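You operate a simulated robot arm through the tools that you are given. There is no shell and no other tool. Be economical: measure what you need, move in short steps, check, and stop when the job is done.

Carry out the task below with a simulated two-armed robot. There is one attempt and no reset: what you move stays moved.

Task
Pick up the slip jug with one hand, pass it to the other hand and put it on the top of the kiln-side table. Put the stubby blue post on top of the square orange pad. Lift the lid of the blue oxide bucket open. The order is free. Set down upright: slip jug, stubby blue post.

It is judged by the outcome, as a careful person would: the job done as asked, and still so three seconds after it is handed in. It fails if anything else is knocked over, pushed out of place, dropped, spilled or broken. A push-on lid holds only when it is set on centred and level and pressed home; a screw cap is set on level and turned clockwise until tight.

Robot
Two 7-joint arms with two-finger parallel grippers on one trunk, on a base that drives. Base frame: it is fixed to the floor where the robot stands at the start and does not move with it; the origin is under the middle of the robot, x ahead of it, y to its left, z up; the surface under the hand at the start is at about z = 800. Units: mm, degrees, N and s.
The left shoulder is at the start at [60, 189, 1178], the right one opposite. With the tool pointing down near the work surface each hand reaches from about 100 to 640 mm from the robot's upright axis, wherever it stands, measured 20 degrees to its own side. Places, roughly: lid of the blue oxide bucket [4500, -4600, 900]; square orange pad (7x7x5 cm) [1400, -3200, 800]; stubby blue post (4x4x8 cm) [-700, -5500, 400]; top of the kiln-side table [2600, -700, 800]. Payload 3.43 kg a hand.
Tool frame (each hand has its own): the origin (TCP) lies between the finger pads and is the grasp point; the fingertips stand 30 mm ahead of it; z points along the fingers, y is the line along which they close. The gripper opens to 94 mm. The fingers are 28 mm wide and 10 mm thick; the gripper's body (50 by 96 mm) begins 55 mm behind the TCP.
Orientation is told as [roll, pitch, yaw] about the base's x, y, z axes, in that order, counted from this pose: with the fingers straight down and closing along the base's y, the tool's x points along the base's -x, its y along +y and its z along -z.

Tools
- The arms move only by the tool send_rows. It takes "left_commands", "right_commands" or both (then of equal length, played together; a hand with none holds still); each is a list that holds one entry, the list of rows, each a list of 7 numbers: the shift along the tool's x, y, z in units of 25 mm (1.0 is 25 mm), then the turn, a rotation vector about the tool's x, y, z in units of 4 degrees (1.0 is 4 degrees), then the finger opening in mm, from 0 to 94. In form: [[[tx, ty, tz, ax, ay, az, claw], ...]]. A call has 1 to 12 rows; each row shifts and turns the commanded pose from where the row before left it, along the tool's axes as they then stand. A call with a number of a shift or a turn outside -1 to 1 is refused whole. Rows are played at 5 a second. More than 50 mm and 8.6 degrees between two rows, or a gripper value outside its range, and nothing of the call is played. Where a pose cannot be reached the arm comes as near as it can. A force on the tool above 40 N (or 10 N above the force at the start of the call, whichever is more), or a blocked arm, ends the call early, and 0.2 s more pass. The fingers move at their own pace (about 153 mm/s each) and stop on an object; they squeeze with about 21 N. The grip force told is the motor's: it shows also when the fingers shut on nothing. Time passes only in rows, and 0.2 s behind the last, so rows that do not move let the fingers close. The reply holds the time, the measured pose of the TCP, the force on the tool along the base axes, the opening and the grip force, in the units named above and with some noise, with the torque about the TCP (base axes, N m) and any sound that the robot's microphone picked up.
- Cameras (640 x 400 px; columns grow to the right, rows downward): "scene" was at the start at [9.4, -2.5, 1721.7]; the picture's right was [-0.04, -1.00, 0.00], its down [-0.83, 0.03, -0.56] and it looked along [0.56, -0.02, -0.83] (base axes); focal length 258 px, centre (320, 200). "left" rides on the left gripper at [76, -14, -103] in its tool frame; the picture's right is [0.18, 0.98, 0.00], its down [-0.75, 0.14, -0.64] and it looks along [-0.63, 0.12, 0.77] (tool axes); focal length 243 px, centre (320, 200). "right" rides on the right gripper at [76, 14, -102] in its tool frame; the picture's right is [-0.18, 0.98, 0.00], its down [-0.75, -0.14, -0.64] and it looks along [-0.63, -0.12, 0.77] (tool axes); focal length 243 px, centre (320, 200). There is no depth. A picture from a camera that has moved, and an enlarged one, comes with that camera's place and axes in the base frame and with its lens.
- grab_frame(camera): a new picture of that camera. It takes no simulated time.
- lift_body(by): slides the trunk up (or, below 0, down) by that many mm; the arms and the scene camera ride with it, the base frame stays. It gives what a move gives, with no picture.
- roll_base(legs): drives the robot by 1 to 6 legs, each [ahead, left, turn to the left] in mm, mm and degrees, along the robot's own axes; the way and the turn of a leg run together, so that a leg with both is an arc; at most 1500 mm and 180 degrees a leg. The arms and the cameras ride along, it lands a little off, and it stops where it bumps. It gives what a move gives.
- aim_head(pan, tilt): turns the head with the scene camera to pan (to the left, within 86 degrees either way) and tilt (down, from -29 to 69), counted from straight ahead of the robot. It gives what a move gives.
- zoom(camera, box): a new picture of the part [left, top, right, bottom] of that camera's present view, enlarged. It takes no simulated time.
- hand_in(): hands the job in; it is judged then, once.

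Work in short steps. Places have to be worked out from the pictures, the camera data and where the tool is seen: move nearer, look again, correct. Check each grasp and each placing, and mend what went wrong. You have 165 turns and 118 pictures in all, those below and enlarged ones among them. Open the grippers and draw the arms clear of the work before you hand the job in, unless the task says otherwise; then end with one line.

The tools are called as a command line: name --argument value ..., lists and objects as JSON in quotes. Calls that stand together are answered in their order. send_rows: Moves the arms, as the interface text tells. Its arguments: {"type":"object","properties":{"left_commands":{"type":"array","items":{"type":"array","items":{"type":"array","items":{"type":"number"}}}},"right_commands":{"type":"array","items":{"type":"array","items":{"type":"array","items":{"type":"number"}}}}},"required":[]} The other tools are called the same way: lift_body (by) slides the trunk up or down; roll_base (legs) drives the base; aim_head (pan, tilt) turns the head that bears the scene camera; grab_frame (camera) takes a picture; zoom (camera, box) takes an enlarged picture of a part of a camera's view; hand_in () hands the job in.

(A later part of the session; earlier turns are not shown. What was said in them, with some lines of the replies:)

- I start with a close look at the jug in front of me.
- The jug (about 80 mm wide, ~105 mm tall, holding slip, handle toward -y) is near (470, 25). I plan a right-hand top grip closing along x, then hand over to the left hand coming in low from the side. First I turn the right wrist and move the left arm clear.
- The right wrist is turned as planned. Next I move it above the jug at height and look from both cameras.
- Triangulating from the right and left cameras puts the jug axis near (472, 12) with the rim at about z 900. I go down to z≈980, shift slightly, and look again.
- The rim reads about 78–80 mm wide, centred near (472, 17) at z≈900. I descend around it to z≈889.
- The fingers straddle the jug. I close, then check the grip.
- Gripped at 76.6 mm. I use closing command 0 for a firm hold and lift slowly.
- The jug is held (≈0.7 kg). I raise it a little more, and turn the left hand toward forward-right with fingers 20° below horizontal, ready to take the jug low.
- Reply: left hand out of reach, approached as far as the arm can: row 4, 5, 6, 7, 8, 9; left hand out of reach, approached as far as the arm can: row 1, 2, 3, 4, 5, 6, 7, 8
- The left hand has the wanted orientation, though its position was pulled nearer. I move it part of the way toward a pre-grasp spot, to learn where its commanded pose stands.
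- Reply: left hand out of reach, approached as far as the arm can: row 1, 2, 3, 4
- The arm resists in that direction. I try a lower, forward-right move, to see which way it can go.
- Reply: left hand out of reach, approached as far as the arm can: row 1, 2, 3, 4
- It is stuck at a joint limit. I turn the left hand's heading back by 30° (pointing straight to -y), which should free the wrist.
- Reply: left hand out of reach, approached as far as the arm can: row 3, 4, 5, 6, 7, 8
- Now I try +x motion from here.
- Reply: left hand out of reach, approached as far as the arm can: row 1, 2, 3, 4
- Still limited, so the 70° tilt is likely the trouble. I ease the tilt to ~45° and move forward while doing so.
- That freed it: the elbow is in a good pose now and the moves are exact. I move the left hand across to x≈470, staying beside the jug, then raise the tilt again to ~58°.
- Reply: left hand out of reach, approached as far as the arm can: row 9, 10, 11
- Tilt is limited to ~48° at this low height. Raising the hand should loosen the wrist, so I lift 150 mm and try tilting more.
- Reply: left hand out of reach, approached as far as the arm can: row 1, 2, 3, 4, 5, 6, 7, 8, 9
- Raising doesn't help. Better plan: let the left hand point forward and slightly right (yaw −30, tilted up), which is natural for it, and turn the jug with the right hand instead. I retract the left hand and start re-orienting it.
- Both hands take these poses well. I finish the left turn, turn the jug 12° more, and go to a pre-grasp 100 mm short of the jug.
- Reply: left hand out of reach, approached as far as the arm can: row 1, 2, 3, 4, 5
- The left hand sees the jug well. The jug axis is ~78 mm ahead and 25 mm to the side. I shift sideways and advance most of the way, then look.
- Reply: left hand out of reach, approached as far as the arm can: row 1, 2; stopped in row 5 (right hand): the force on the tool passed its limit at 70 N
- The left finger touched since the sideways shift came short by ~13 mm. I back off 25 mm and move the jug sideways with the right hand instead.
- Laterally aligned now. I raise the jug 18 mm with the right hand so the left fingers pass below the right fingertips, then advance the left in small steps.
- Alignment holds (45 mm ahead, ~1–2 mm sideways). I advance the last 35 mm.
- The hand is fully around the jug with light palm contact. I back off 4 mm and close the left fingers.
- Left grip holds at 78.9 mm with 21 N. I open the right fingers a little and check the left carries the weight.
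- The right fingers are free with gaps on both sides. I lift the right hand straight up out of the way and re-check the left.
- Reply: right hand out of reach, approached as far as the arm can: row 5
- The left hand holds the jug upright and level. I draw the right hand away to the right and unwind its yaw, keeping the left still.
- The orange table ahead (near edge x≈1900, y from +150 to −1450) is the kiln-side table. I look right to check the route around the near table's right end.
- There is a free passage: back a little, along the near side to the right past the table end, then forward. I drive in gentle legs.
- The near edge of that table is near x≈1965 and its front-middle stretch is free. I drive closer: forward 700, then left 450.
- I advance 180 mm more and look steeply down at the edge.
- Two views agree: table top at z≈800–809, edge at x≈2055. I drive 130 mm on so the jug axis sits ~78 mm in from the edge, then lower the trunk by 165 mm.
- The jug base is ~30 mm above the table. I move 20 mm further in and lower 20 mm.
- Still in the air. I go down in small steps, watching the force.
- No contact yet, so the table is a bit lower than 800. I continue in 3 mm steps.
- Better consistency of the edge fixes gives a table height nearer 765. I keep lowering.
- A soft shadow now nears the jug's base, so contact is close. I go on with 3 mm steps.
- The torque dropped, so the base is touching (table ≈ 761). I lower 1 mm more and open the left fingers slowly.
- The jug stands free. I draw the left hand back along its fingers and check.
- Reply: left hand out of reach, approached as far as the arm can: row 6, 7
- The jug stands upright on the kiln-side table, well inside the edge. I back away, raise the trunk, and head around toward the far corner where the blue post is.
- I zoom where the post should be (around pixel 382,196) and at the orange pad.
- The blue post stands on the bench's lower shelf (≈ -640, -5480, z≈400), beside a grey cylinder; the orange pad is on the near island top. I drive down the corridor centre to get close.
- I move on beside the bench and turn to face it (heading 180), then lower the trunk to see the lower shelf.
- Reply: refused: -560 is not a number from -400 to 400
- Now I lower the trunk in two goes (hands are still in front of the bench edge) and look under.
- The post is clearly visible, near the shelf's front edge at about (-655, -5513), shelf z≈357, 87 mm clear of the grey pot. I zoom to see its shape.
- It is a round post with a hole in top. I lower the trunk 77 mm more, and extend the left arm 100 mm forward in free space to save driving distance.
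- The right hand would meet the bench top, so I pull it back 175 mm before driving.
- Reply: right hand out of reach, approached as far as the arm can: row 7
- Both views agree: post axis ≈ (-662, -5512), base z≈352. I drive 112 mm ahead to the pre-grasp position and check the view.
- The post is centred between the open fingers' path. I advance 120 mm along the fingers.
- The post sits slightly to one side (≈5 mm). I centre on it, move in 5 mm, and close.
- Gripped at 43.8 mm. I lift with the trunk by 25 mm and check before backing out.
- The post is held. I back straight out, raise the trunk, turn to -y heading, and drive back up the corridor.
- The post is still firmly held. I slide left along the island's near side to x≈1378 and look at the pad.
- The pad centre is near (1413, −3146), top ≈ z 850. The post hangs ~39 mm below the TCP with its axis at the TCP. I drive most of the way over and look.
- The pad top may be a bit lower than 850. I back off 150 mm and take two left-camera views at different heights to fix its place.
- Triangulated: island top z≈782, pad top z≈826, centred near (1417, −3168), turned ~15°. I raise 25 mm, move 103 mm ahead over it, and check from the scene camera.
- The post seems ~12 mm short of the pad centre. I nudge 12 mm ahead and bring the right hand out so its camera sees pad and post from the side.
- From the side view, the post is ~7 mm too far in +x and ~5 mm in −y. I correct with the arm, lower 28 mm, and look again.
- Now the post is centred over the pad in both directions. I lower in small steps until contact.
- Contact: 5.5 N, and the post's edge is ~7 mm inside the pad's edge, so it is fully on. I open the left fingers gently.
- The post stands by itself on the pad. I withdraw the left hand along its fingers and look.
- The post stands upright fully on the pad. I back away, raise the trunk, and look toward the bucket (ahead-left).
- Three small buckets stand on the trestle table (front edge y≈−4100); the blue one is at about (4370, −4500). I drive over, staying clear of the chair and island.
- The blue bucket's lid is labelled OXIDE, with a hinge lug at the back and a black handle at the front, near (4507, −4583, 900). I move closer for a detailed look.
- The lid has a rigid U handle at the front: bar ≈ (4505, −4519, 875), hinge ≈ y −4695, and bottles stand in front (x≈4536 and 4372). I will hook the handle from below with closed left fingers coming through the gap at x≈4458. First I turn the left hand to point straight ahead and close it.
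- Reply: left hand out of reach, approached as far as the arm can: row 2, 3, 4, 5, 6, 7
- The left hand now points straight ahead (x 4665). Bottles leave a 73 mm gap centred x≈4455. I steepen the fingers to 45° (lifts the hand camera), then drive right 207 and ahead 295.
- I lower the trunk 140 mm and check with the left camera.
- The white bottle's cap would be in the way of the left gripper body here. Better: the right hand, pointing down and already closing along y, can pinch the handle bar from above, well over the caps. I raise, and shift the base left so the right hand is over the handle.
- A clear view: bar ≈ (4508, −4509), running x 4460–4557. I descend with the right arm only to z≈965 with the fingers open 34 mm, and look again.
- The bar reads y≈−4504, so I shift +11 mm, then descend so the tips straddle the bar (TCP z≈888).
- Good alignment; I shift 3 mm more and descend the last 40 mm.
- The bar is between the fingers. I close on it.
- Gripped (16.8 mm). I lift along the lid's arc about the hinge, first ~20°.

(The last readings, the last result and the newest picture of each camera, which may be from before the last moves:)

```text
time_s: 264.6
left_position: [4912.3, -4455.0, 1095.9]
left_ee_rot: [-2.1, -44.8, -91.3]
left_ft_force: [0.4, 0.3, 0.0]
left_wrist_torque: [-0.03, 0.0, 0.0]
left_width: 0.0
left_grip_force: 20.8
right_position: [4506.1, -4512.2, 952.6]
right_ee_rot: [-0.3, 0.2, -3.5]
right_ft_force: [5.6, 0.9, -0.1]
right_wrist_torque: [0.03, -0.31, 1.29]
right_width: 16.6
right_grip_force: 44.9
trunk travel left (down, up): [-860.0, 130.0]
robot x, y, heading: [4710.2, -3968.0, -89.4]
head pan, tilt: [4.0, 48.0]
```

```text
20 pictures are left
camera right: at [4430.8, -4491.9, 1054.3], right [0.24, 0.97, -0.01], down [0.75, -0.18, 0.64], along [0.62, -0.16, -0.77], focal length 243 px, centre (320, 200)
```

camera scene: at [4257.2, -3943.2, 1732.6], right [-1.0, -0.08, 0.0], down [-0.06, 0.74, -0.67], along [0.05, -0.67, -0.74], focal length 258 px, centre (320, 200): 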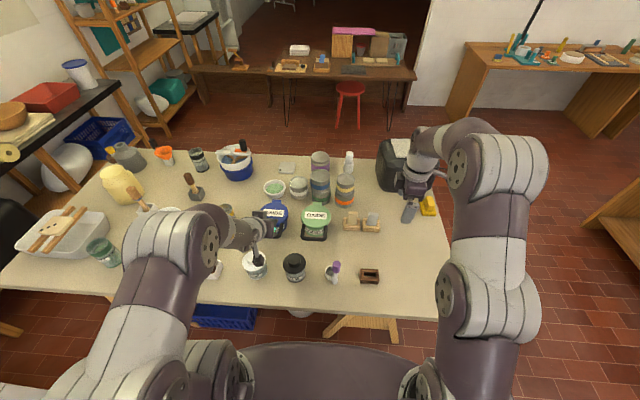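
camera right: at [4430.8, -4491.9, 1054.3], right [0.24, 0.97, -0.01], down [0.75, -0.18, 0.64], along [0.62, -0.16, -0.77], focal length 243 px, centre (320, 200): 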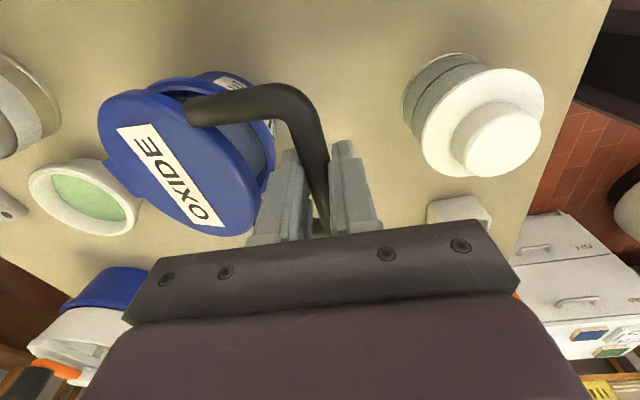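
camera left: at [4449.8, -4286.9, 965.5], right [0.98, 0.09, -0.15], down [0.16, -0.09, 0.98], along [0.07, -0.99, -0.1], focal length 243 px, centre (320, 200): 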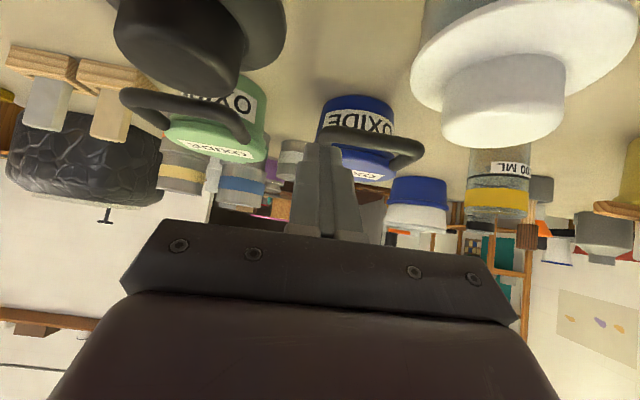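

The lid is lifting nicely with low force. I continue the arc to about 55°.

send_rows --right_commands '[[[0, -0.25, -0.61, 0, 0, 0, 5], [0, -0.3, -0.58, 0, 0, 0, 5], [0, -0.36, -0.56, 0, 0, 0, 5], [0, -0.4, -0.52, 0, 0, 0, 5], [0, -0.45, -0.48, 0, 0, 0, 5], [0, -0.48, -0.45, 0, 0, 0, 5], [0, -0.52, -0.4, 0, 0, 0, 5], [0, 0, 0, 0, 0, 0, 5]]]'

grab_frame --camera "right"

```text
time_s: 266.4
left_position: [4914.0, -4454.4, 1096.9]
left_ee_rot: [-2.3, -44.8, -91.1]
left_ft_force: [-0.1, 0.1, 0.0]
left_wrist_torque: [0.04, -0.01, -0.01]
left_width: 0.0
left_grip_force: 21.0
right_position: [4505.0, -4579.8, 1044.3]
right_ee_rot: [-0.6, 0.4, -3.5]
right_ft_force: [16.0, 3.8, 5.2]
right_wrist_torque: [0.04, -0.79, 1.3]
right_width: 16.7
right_grip_force: 45.0
trunk travel left (down, up): [-860.0, 130.0]
robot x, y, heading: [4708.3, -3967.9, -89.5]
head pan, tilt: [4.0, 48.0]
```

```text
19 pictures are left
camera right: at [4429.8, -4559.7, 1145.5], right [0.24, 0.97, -0.01], down [0.75, -0.18, 0.64], along [0.62, -0.16, -0.77], focal length 243 px, centre (320, 200)
```

right: 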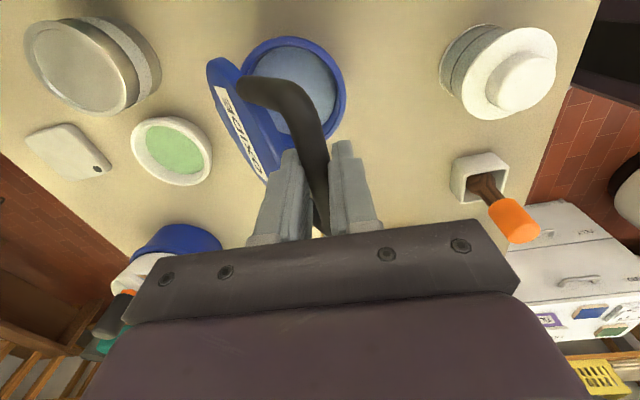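

Open ~55°. Side force is 16 N in x, so I ease +x slightly while continuing to ~80°.

send_rows --right_commands '[[[-0.08, -0.56, -0.36, 0, 0, 0, 5], [-0.08, -0.58, -0.3, 0, 0, 0, 5], [-0.06, -0.61, -0.25, 0, 0, 0, 5], [-0.06, -0.62, -0.2, 0, 0, 0, 5], [-0.04, -0.65, -0.14, 0, 0, 0, 5], [0, 0, 0, 0, 0, 0, 5]]]'

grab_frame --camera "right"

```text
time_s: 267.8
left_position: [4912.1, -4457.1, 1094.2]
left_ee_rot: [-2.1, -44.5, -91.2]
left_ft_force: [0.6, 0.0, -0.5]
left_wrist_torque: [0.03, 0.02, 0.0]
left_width: 0.0
left_grip_force: 21.6
right_position: [4505.2, -4584.0, 1047.4]
right_ee_rot: [-0.2, 0.2, -3.6]
right_ft_force: [7.6, -9.4, -16.2]
right_wrist_torque: [-0.1, 0.33, 1.34]
right_width: 16.6
right_grip_force: 44.7
right hand out of reach, approached as far as the arm can: row 1, 2, 3, 4, 5
trunk travel left (down, up): [-860.0, 130.0]
robot x, y, heading: [4707.3, -3965.9, -89.9]
head pan, tilt: [4.0, 48.0]
```

```text
18 pictures are left
camera right: at [4429.6, -4564.5, 1148.6], right [0.24, 0.97, 0.0], down [0.75, -0.18, 0.64], along [0.62, -0.16, -0.77], focal length 243 px, centre (320, 200)
```

right: 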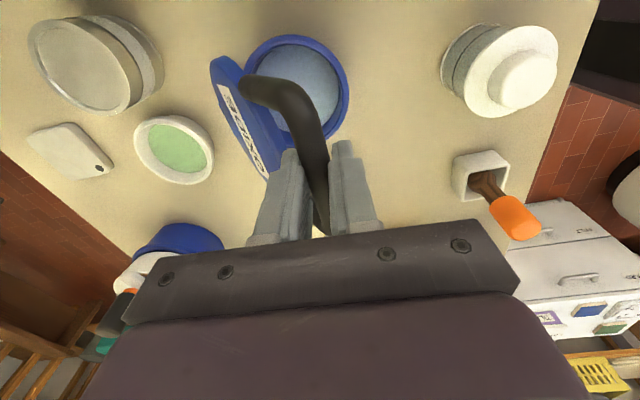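

The arm is at its reach limit. I tilt the right hand forward (fingers toward −y) about the round bar, which brings the wrist back and gains reach.

send_rows --right_commands '[[[0, 0, 0, 1, 0, 0, 5], [0, 0, 0, 1, 0, 0, 5], [0, 0, 0, 1, 0, 0, 5], [0, 0, 0, 1, 0, 0, 5], [0, 0, 0, 1, 0, 0, 5], [0, 0, 0, 1, 0, 0, 5], [0, 0, 0, 1, 0, 0, 5], [0, 0, 0, 1, 0, 0, 5], [0, 0, 0, 0, 0, 0, 5]]]'

grab_frame --camera "right"

```text
time_s: 269.8
left_position: [4913.0, -4455.5, 1097.5]
left_ee_rot: [-2.0, -44.7, -91.3]
left_ft_force: [-0.8, 0.6, 0.3]
left_wrist_torque: [-0.03, -0.02, 0.01]
left_width: 0.3
left_grip_force: 21.3
right_position: [4504.7, -4582.8, 1051.9]
right_ee_rot: [-30.5, 0.3, -3.7]
right_ft_force: [5.9, 0.7, 0.0]
right_wrist_torque: [0.07, 0.06, 1.53]
right_width: 16.2
right_grip_force: 44.9
trunk travel left (down, up): [-860.0, 130.0]
robot x, y, heading: [4706.0, -3967.7, -89.9]
head pan, tilt: [4.0, 48.0]
```

```text
17 pictures are left
camera right: at [4432.5, -4514.2, 1131.9], right [0.23, 0.83, -0.5], down [0.77, 0.16, 0.62], along [0.6, -0.53, -0.6], focal length 243 px, centre (320, 200)
```

right: 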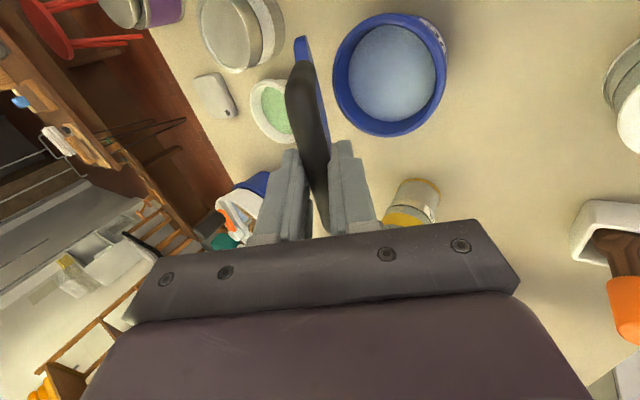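

Tilted 30°, lid ~60° open, forces low. I continue along the arc, tilting a bit more as I go.

send_rows --right_commands '[[[0, -0.66, 0.03, 0.7, 0, 0, 5], [0, -0.66, 0.08, 0.7, 0, 0, 5], [0, -0.65, 0.1, 0.7, 0, 0, 5], [0, -0.65, 0.12, 0.7, 0, 0, 5], [0, -0.65, 0.13, 0.7, 0, 0, 5], [0, 0, 0, 0, 0, 0, 5]]]'

grab_frame --camera "right"

```text
time_s: 271.1
left_position: [4911.8, -4455.0, 1096.7]
left_ee_rot: [-2.0, -44.7, -91.2]
left_ft_force: [0.6, 0.7, -0.1]
left_wrist_torque: [0.0, -0.03, 0.04]
left_width: 0.0
left_grip_force: 21.0
right_position: [4501.2, -4648.8, 1081.0]
right_ee_rot: [-45.2, 0.5, -3.2]
right_ft_force: [7.0, -3.8, -20.1]
right_wrist_torque: [0.08, 1.14, 0.73]
right_width: 15.7
right_grip_force: 44.6
trunk travel left (down, up): [-860.0, 130.0]
robot x, y, heading: [4710.2, -3967.6, -89.6]
head pan, tilt: [4.0, 48.0]
stopped in row 6 (right hand): the force on the tool passed its limit at 40 N (the readings are from after the stop); the commanded pose is now the measured one
```

```text
16 pictures are left
camera right: at [4430.6, -4560.6, 1142.3], right [0.22, 0.68, -0.7], down [0.78, 0.31, 0.55], along [0.59, -0.66, -0.46], focal length 243 px, centre (320, 200)
```

right: 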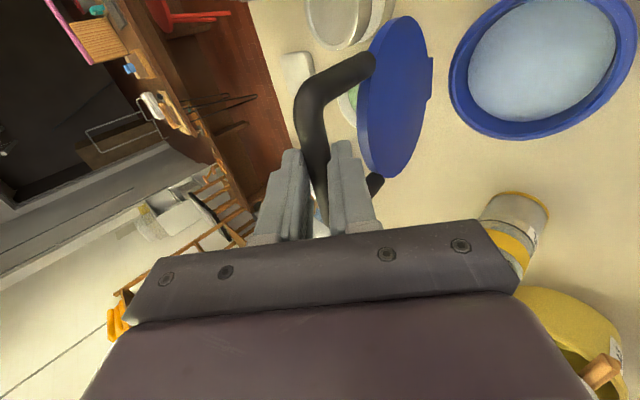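

The lid is at ~80°; I'm pulling a bit too high. I push further back and slightly down to take it past vertical.

send_rows --right_commands '[[[0, 0.1, 0.2, 0, 0, 0, 5], [0, -0.31, 0.5, 0, 0, 0, 5], [0, -0.35, 0.5, 0, 0, 0, 5], [0, -0.35, 0.5, 0, 0, 0, 5], [0, 0, 0, 0, 0, 0, 5]]]'

grab_frame --camera "right"

```text
time_s: 272.1
left_position: [4914.0, -4445.1, 1102.8]
left_ee_rot: [-2.0, -45.1, -91.4]
left_ft_force: [1.0, 0.6, -0.1]
left_wrist_torque: [0.0, -0.02, 0.0]
left_width: 0.0
left_grip_force: 21.8
right_position: [4499.9, -4670.7, 1073.7]
right_ee_rot: [-45.0, 0.6, -3.6]
right_ft_force: [3.7, 29.7, 19.8]
right_wrist_torque: [-0.04, 0.58, 1.3]
right_width: 15.8
right_grip_force: 45.2
trunk travel left (down, up): [-860.0, 130.0]
robot x, y, heading: [4707.7, -3968.6, -89.9]
head pan, tilt: [4.0, 48.0]
stopped in row 4 (right hand): the force on the tool passed its limit at 189 N (the readings are from after the stop); the commanded pose is now the measured one
```

```text
15 pictures are left
camera right: at [4428.5, -4583.2, 1135.0], right [0.22, 0.68, -0.7], down [0.78, 0.31, 0.54], along [0.59, -0.66, -0.47], focal length 243 px, centre (320, 200)
```

right: 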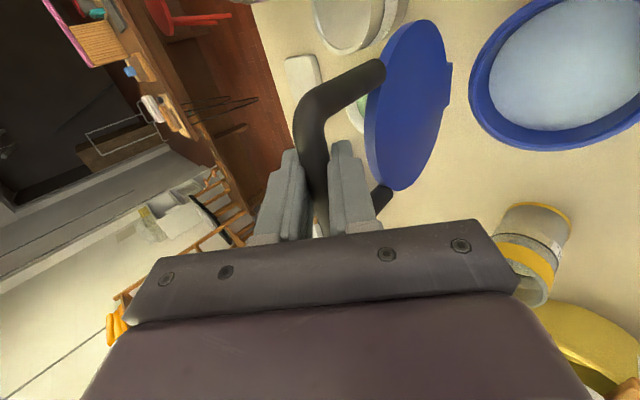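

The lid is at ~86°, and the lower fingertip seems to jam between bar and lid rim (force spike). I relieve it: open the fingers somewhat (the lower finger still stops the lid from falling shut) and retract 8 mm.

send_rows --right_commands '[[[0, 0, 0, 0, 0, 0, 20], [0, 0, -0.15, 0, 0, 0, 26], [0, 0, -0.15, 0, 0, 0, 32], [0, 0, 0, 0, 0, 0, 32]]]'

grab_frame --camera "right"

grab_frame --camera "scene"

```text
time_s: 273.1
left_position: [4912.0, -4454.5, 1095.4]
left_ee_rot: [-2.0, -44.8, -91.4]
left_ft_force: [-0.2, 0.6, -0.6]
left_wrist_torque: [-0.01, -0.03, -0.03]
left_width: 0.1
left_grip_force: 21.1
right_position: [4497.5, -4673.9, 1070.3]
right_ee_rot: [-44.5, 0.4, -3.7]
right_ft_force: [0.4, -0.2, -0.5]
right_wrist_torque: [0.0, -0.01, 0.02]
right_width: 32.0
right_grip_force: 0.1
trunk travel left (down, up): [-860.0, 130.0]
robot x, y, heading: [4707.9, -3968.4, -89.9]
head pan, tilt: [4.0, 48.0]
```

```text
14 pictures are left
camera right: at [4426.8, -4587.4, 1132.7], right [0.22, 0.69, -0.69], down [0.78, 0.3, 0.55], along [0.59, -0.66, -0.47], focal length 243 px, centre (320, 200)
```

right: 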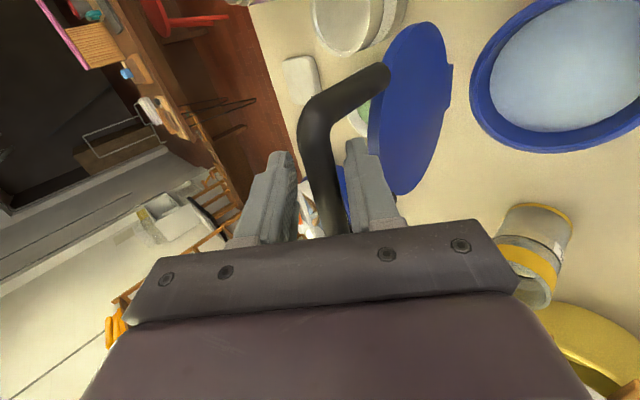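

```text
13 pictures are left
camera scene: at [4711.8, -3986.7, 1742.5], right [-1.0, -0.07, 0.0], down [-0.05, 0.74, -0.67], along [0.05, -0.67, -0.74], focal length 258 px, centre (320, 200)
```

scene: 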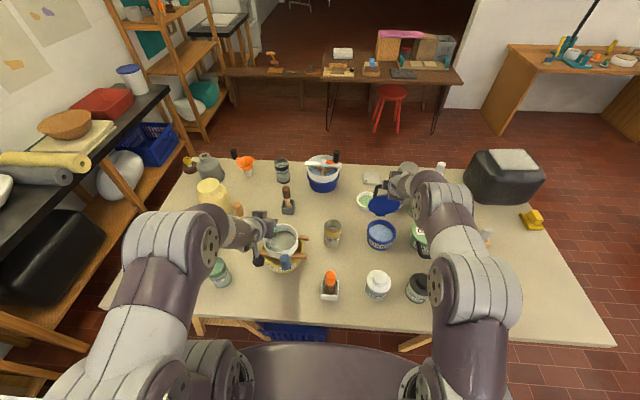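

Forces are zero and the bar floats between the open fingers, so the lid holds by itself at about vertical; the bucket hasn't moved. I open wider and withdraw along the fingers, then check.

send_rows --right_commands '[[[0, 0, 0, 0, 0, 0, 40], [0, 0, -0.4, 0, 0, 0, 44], [0, 0, -0.6, 0, 0, 0, 44], [0, 0, -0.8, 0, 0, 0, 44], [0, 0, -1, 0, 0, 0, 44], [0, 0, 0, 0, 0, 0, 44]]]'

grab_frame --camera "right"

```text
time_s: 274.4
left_position: [4911.8, -4454.0, 1096.0]
left_ee_rot: [-2.0, -44.7, -91.3]
left_ft_force: [0.1, 0.7, 0.4]
left_wrist_torque: [0.0, -0.02, 0.02]
left_width: 0.0
left_grip_force: 21.2
right_position: [4501.4, -4626.2, 1119.5]
right_ee_rot: [-44.5, 0.4, -3.7]
right_ft_force: [-0.5, -0.6, 0.5]
right_wrist_torque: [-0.04, 0.02, 0.01]
right_width: 44.0
right_grip_force: 0.1
trunk travel left (down, up): [-860.0, 130.0]
robot x, y, heading: [4708.2, -3966.7, -89.8]
head pan, tilt: [4.0, 48.0]
```

```text
12 pictures are left
camera right: at [4430.6, -4537.8, 1182.4], right [0.22, 0.69, -0.69], down [0.78, 0.3, 0.55], along [0.59, -0.66, -0.47], focal length 243 px, centre (320, 200)
```

right: 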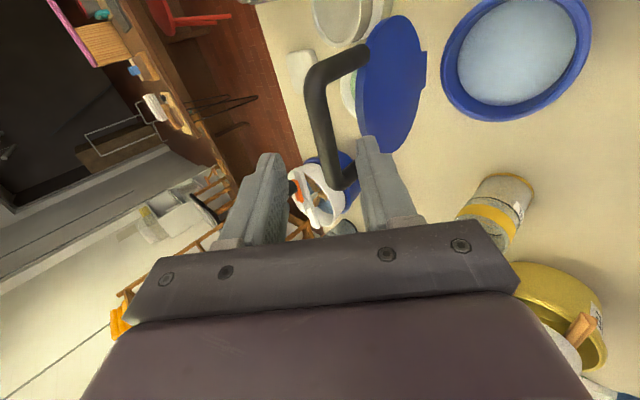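

The lid stands open by itself, slightly past vertical. I back the robot away, open the left gripper, and look once more.

roll_base --legs '[[-500, 0, 0]]'

send_rows --left_commands '[[[0, 0, 0, 0, 0, 0, 60], [0, 0, 0, 0, 0, 0, 90], [0, 0, 0, 0, 0, 0, 90], [0, 0, 0, 0, 0, 0, 90]]]' --right_commands '[[[0, 0, 0, 0, 0, 0, 60], [0, 0, 0, 0, 0, 0, 90], [0, 0, 0, 0, 0, 0, 90], [0, 0, 0, 0, 0, 0, 90]]]'

aim_head --pan 14 --tilt 38

grab_frame --camera "scene"

```text
time_s: 277.4
left_position: [4910.1, -3958.2, 1097.4]
left_ee_rot: [-2.1, -44.7, -91.6]
left_ft_force: [0.2, 0.7, 0.2]
left_wrist_torque: [-0.01, 0.03, -0.01]
left_width: 0.0
left_grip_force: 20.9
right_position: [4499.6, -4126.1, 1120.0]
right_ee_rot: [-44.4, 0.5, -3.8]
right_ft_force: [-0.7, 0.6, -0.4]
right_wrist_torque: [-0.01, 0.0, -0.01]
right_width: 43.8
right_grip_force: 0.0
trunk travel left (down, up): [-860.0, 130.0]
robot x, y, heading: [4706.7, -3466.8, -89.7]
head pan, tilt: [4.0, 48.0]
```

```text
time_s: 278.4
left_position: [4910.2, -3957.0, 1096.2]
left_ee_rot: [-2.0, -44.8, -91.5]
left_ft_force: [-0.1, -0.1, -0.6]
left_wrist_torque: [0.01, 0.02, -0.01]
left_width: 89.9
left_grip_force: 0.0
right_position: [4498.7, -4127.3, 1120.4]
right_ee_rot: [-44.5, 0.5, -3.8]
right_ft_force: [-0.6, 0.2, -0.3]
right_wrist_torque: [0.01, -0.01, 0.01]
right_width: 89.8
right_grip_force: 0.0
trunk travel left (down, up): [-860.0, 130.0]
robot x, y, heading: [4708.0, -3471.3, -90.0]
head pan, tilt: [4.0, 48.0]
```

```text
time_s: 279.1
left_position: [4910.0, -3958.1, 1096.0]
left_ee_rot: [-1.9, -44.8, -91.5]
left_ft_force: [-0.5, 0.7, -0.1]
left_wrist_torque: [-0.05, 0.0, 0.02]
left_width: 89.8
left_grip_force: 0.1
right_position: [4497.6, -4126.7, 1120.1]
right_ee_rot: [-44.5, 0.6, -3.8]
right_ft_force: [0.0, 0.4, 0.5]
right_wrist_torque: [-0.01, 0.02, 0.04]
right_width: 90.0
right_grip_force: 0.0
trunk travel left (down, up): [-860.0, 130.0]
robot x, y, heading: [4706.5, -3469.2, -90.0]
head pan, tilt: [14.0, 38.0]
```

```text
11 pictures are left
camera scene: at [4726.4, -3493.3, 1756.9], right [-0.97, -0.24, 0.0], down [-0.15, 0.6, -0.79], along [0.19, -0.76, -0.62], focal length 258 px, centre (320, 200)
```

scene: 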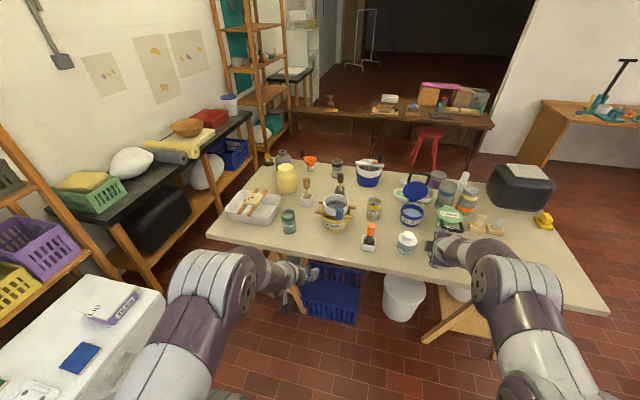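

zoom --camera "scene" --box '[340, 150, 500, 260]'

```text
3.64 times, centred on (420, 205) of scene
camera zoom: at [4726.4, -3493.3, 1756.9], right [-0.97, -0.24, 0.0], down [-0.15, 0.6, -0.79], along [0.19, -0.76, -0.62], focal length 938 px, centre (-44, 182)
```

zoom: 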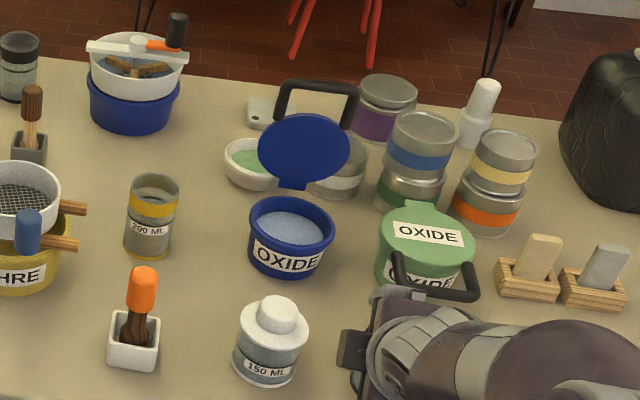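

The blue lid stands open and nothing else has moved. The jug is on the kiln-side table, the post is on the pad, and both grippers are open and clear. I hand in.

hand_in

```text
The job is handed in.
```

I did all three tasks and handed the job in: the slip jug was passed from right to left hand and stands upright on the kiln-side table, the blue post stands upright on the orange pad (about 7 mm off centre), and the blue oxide bucket's lid stands open by itself.
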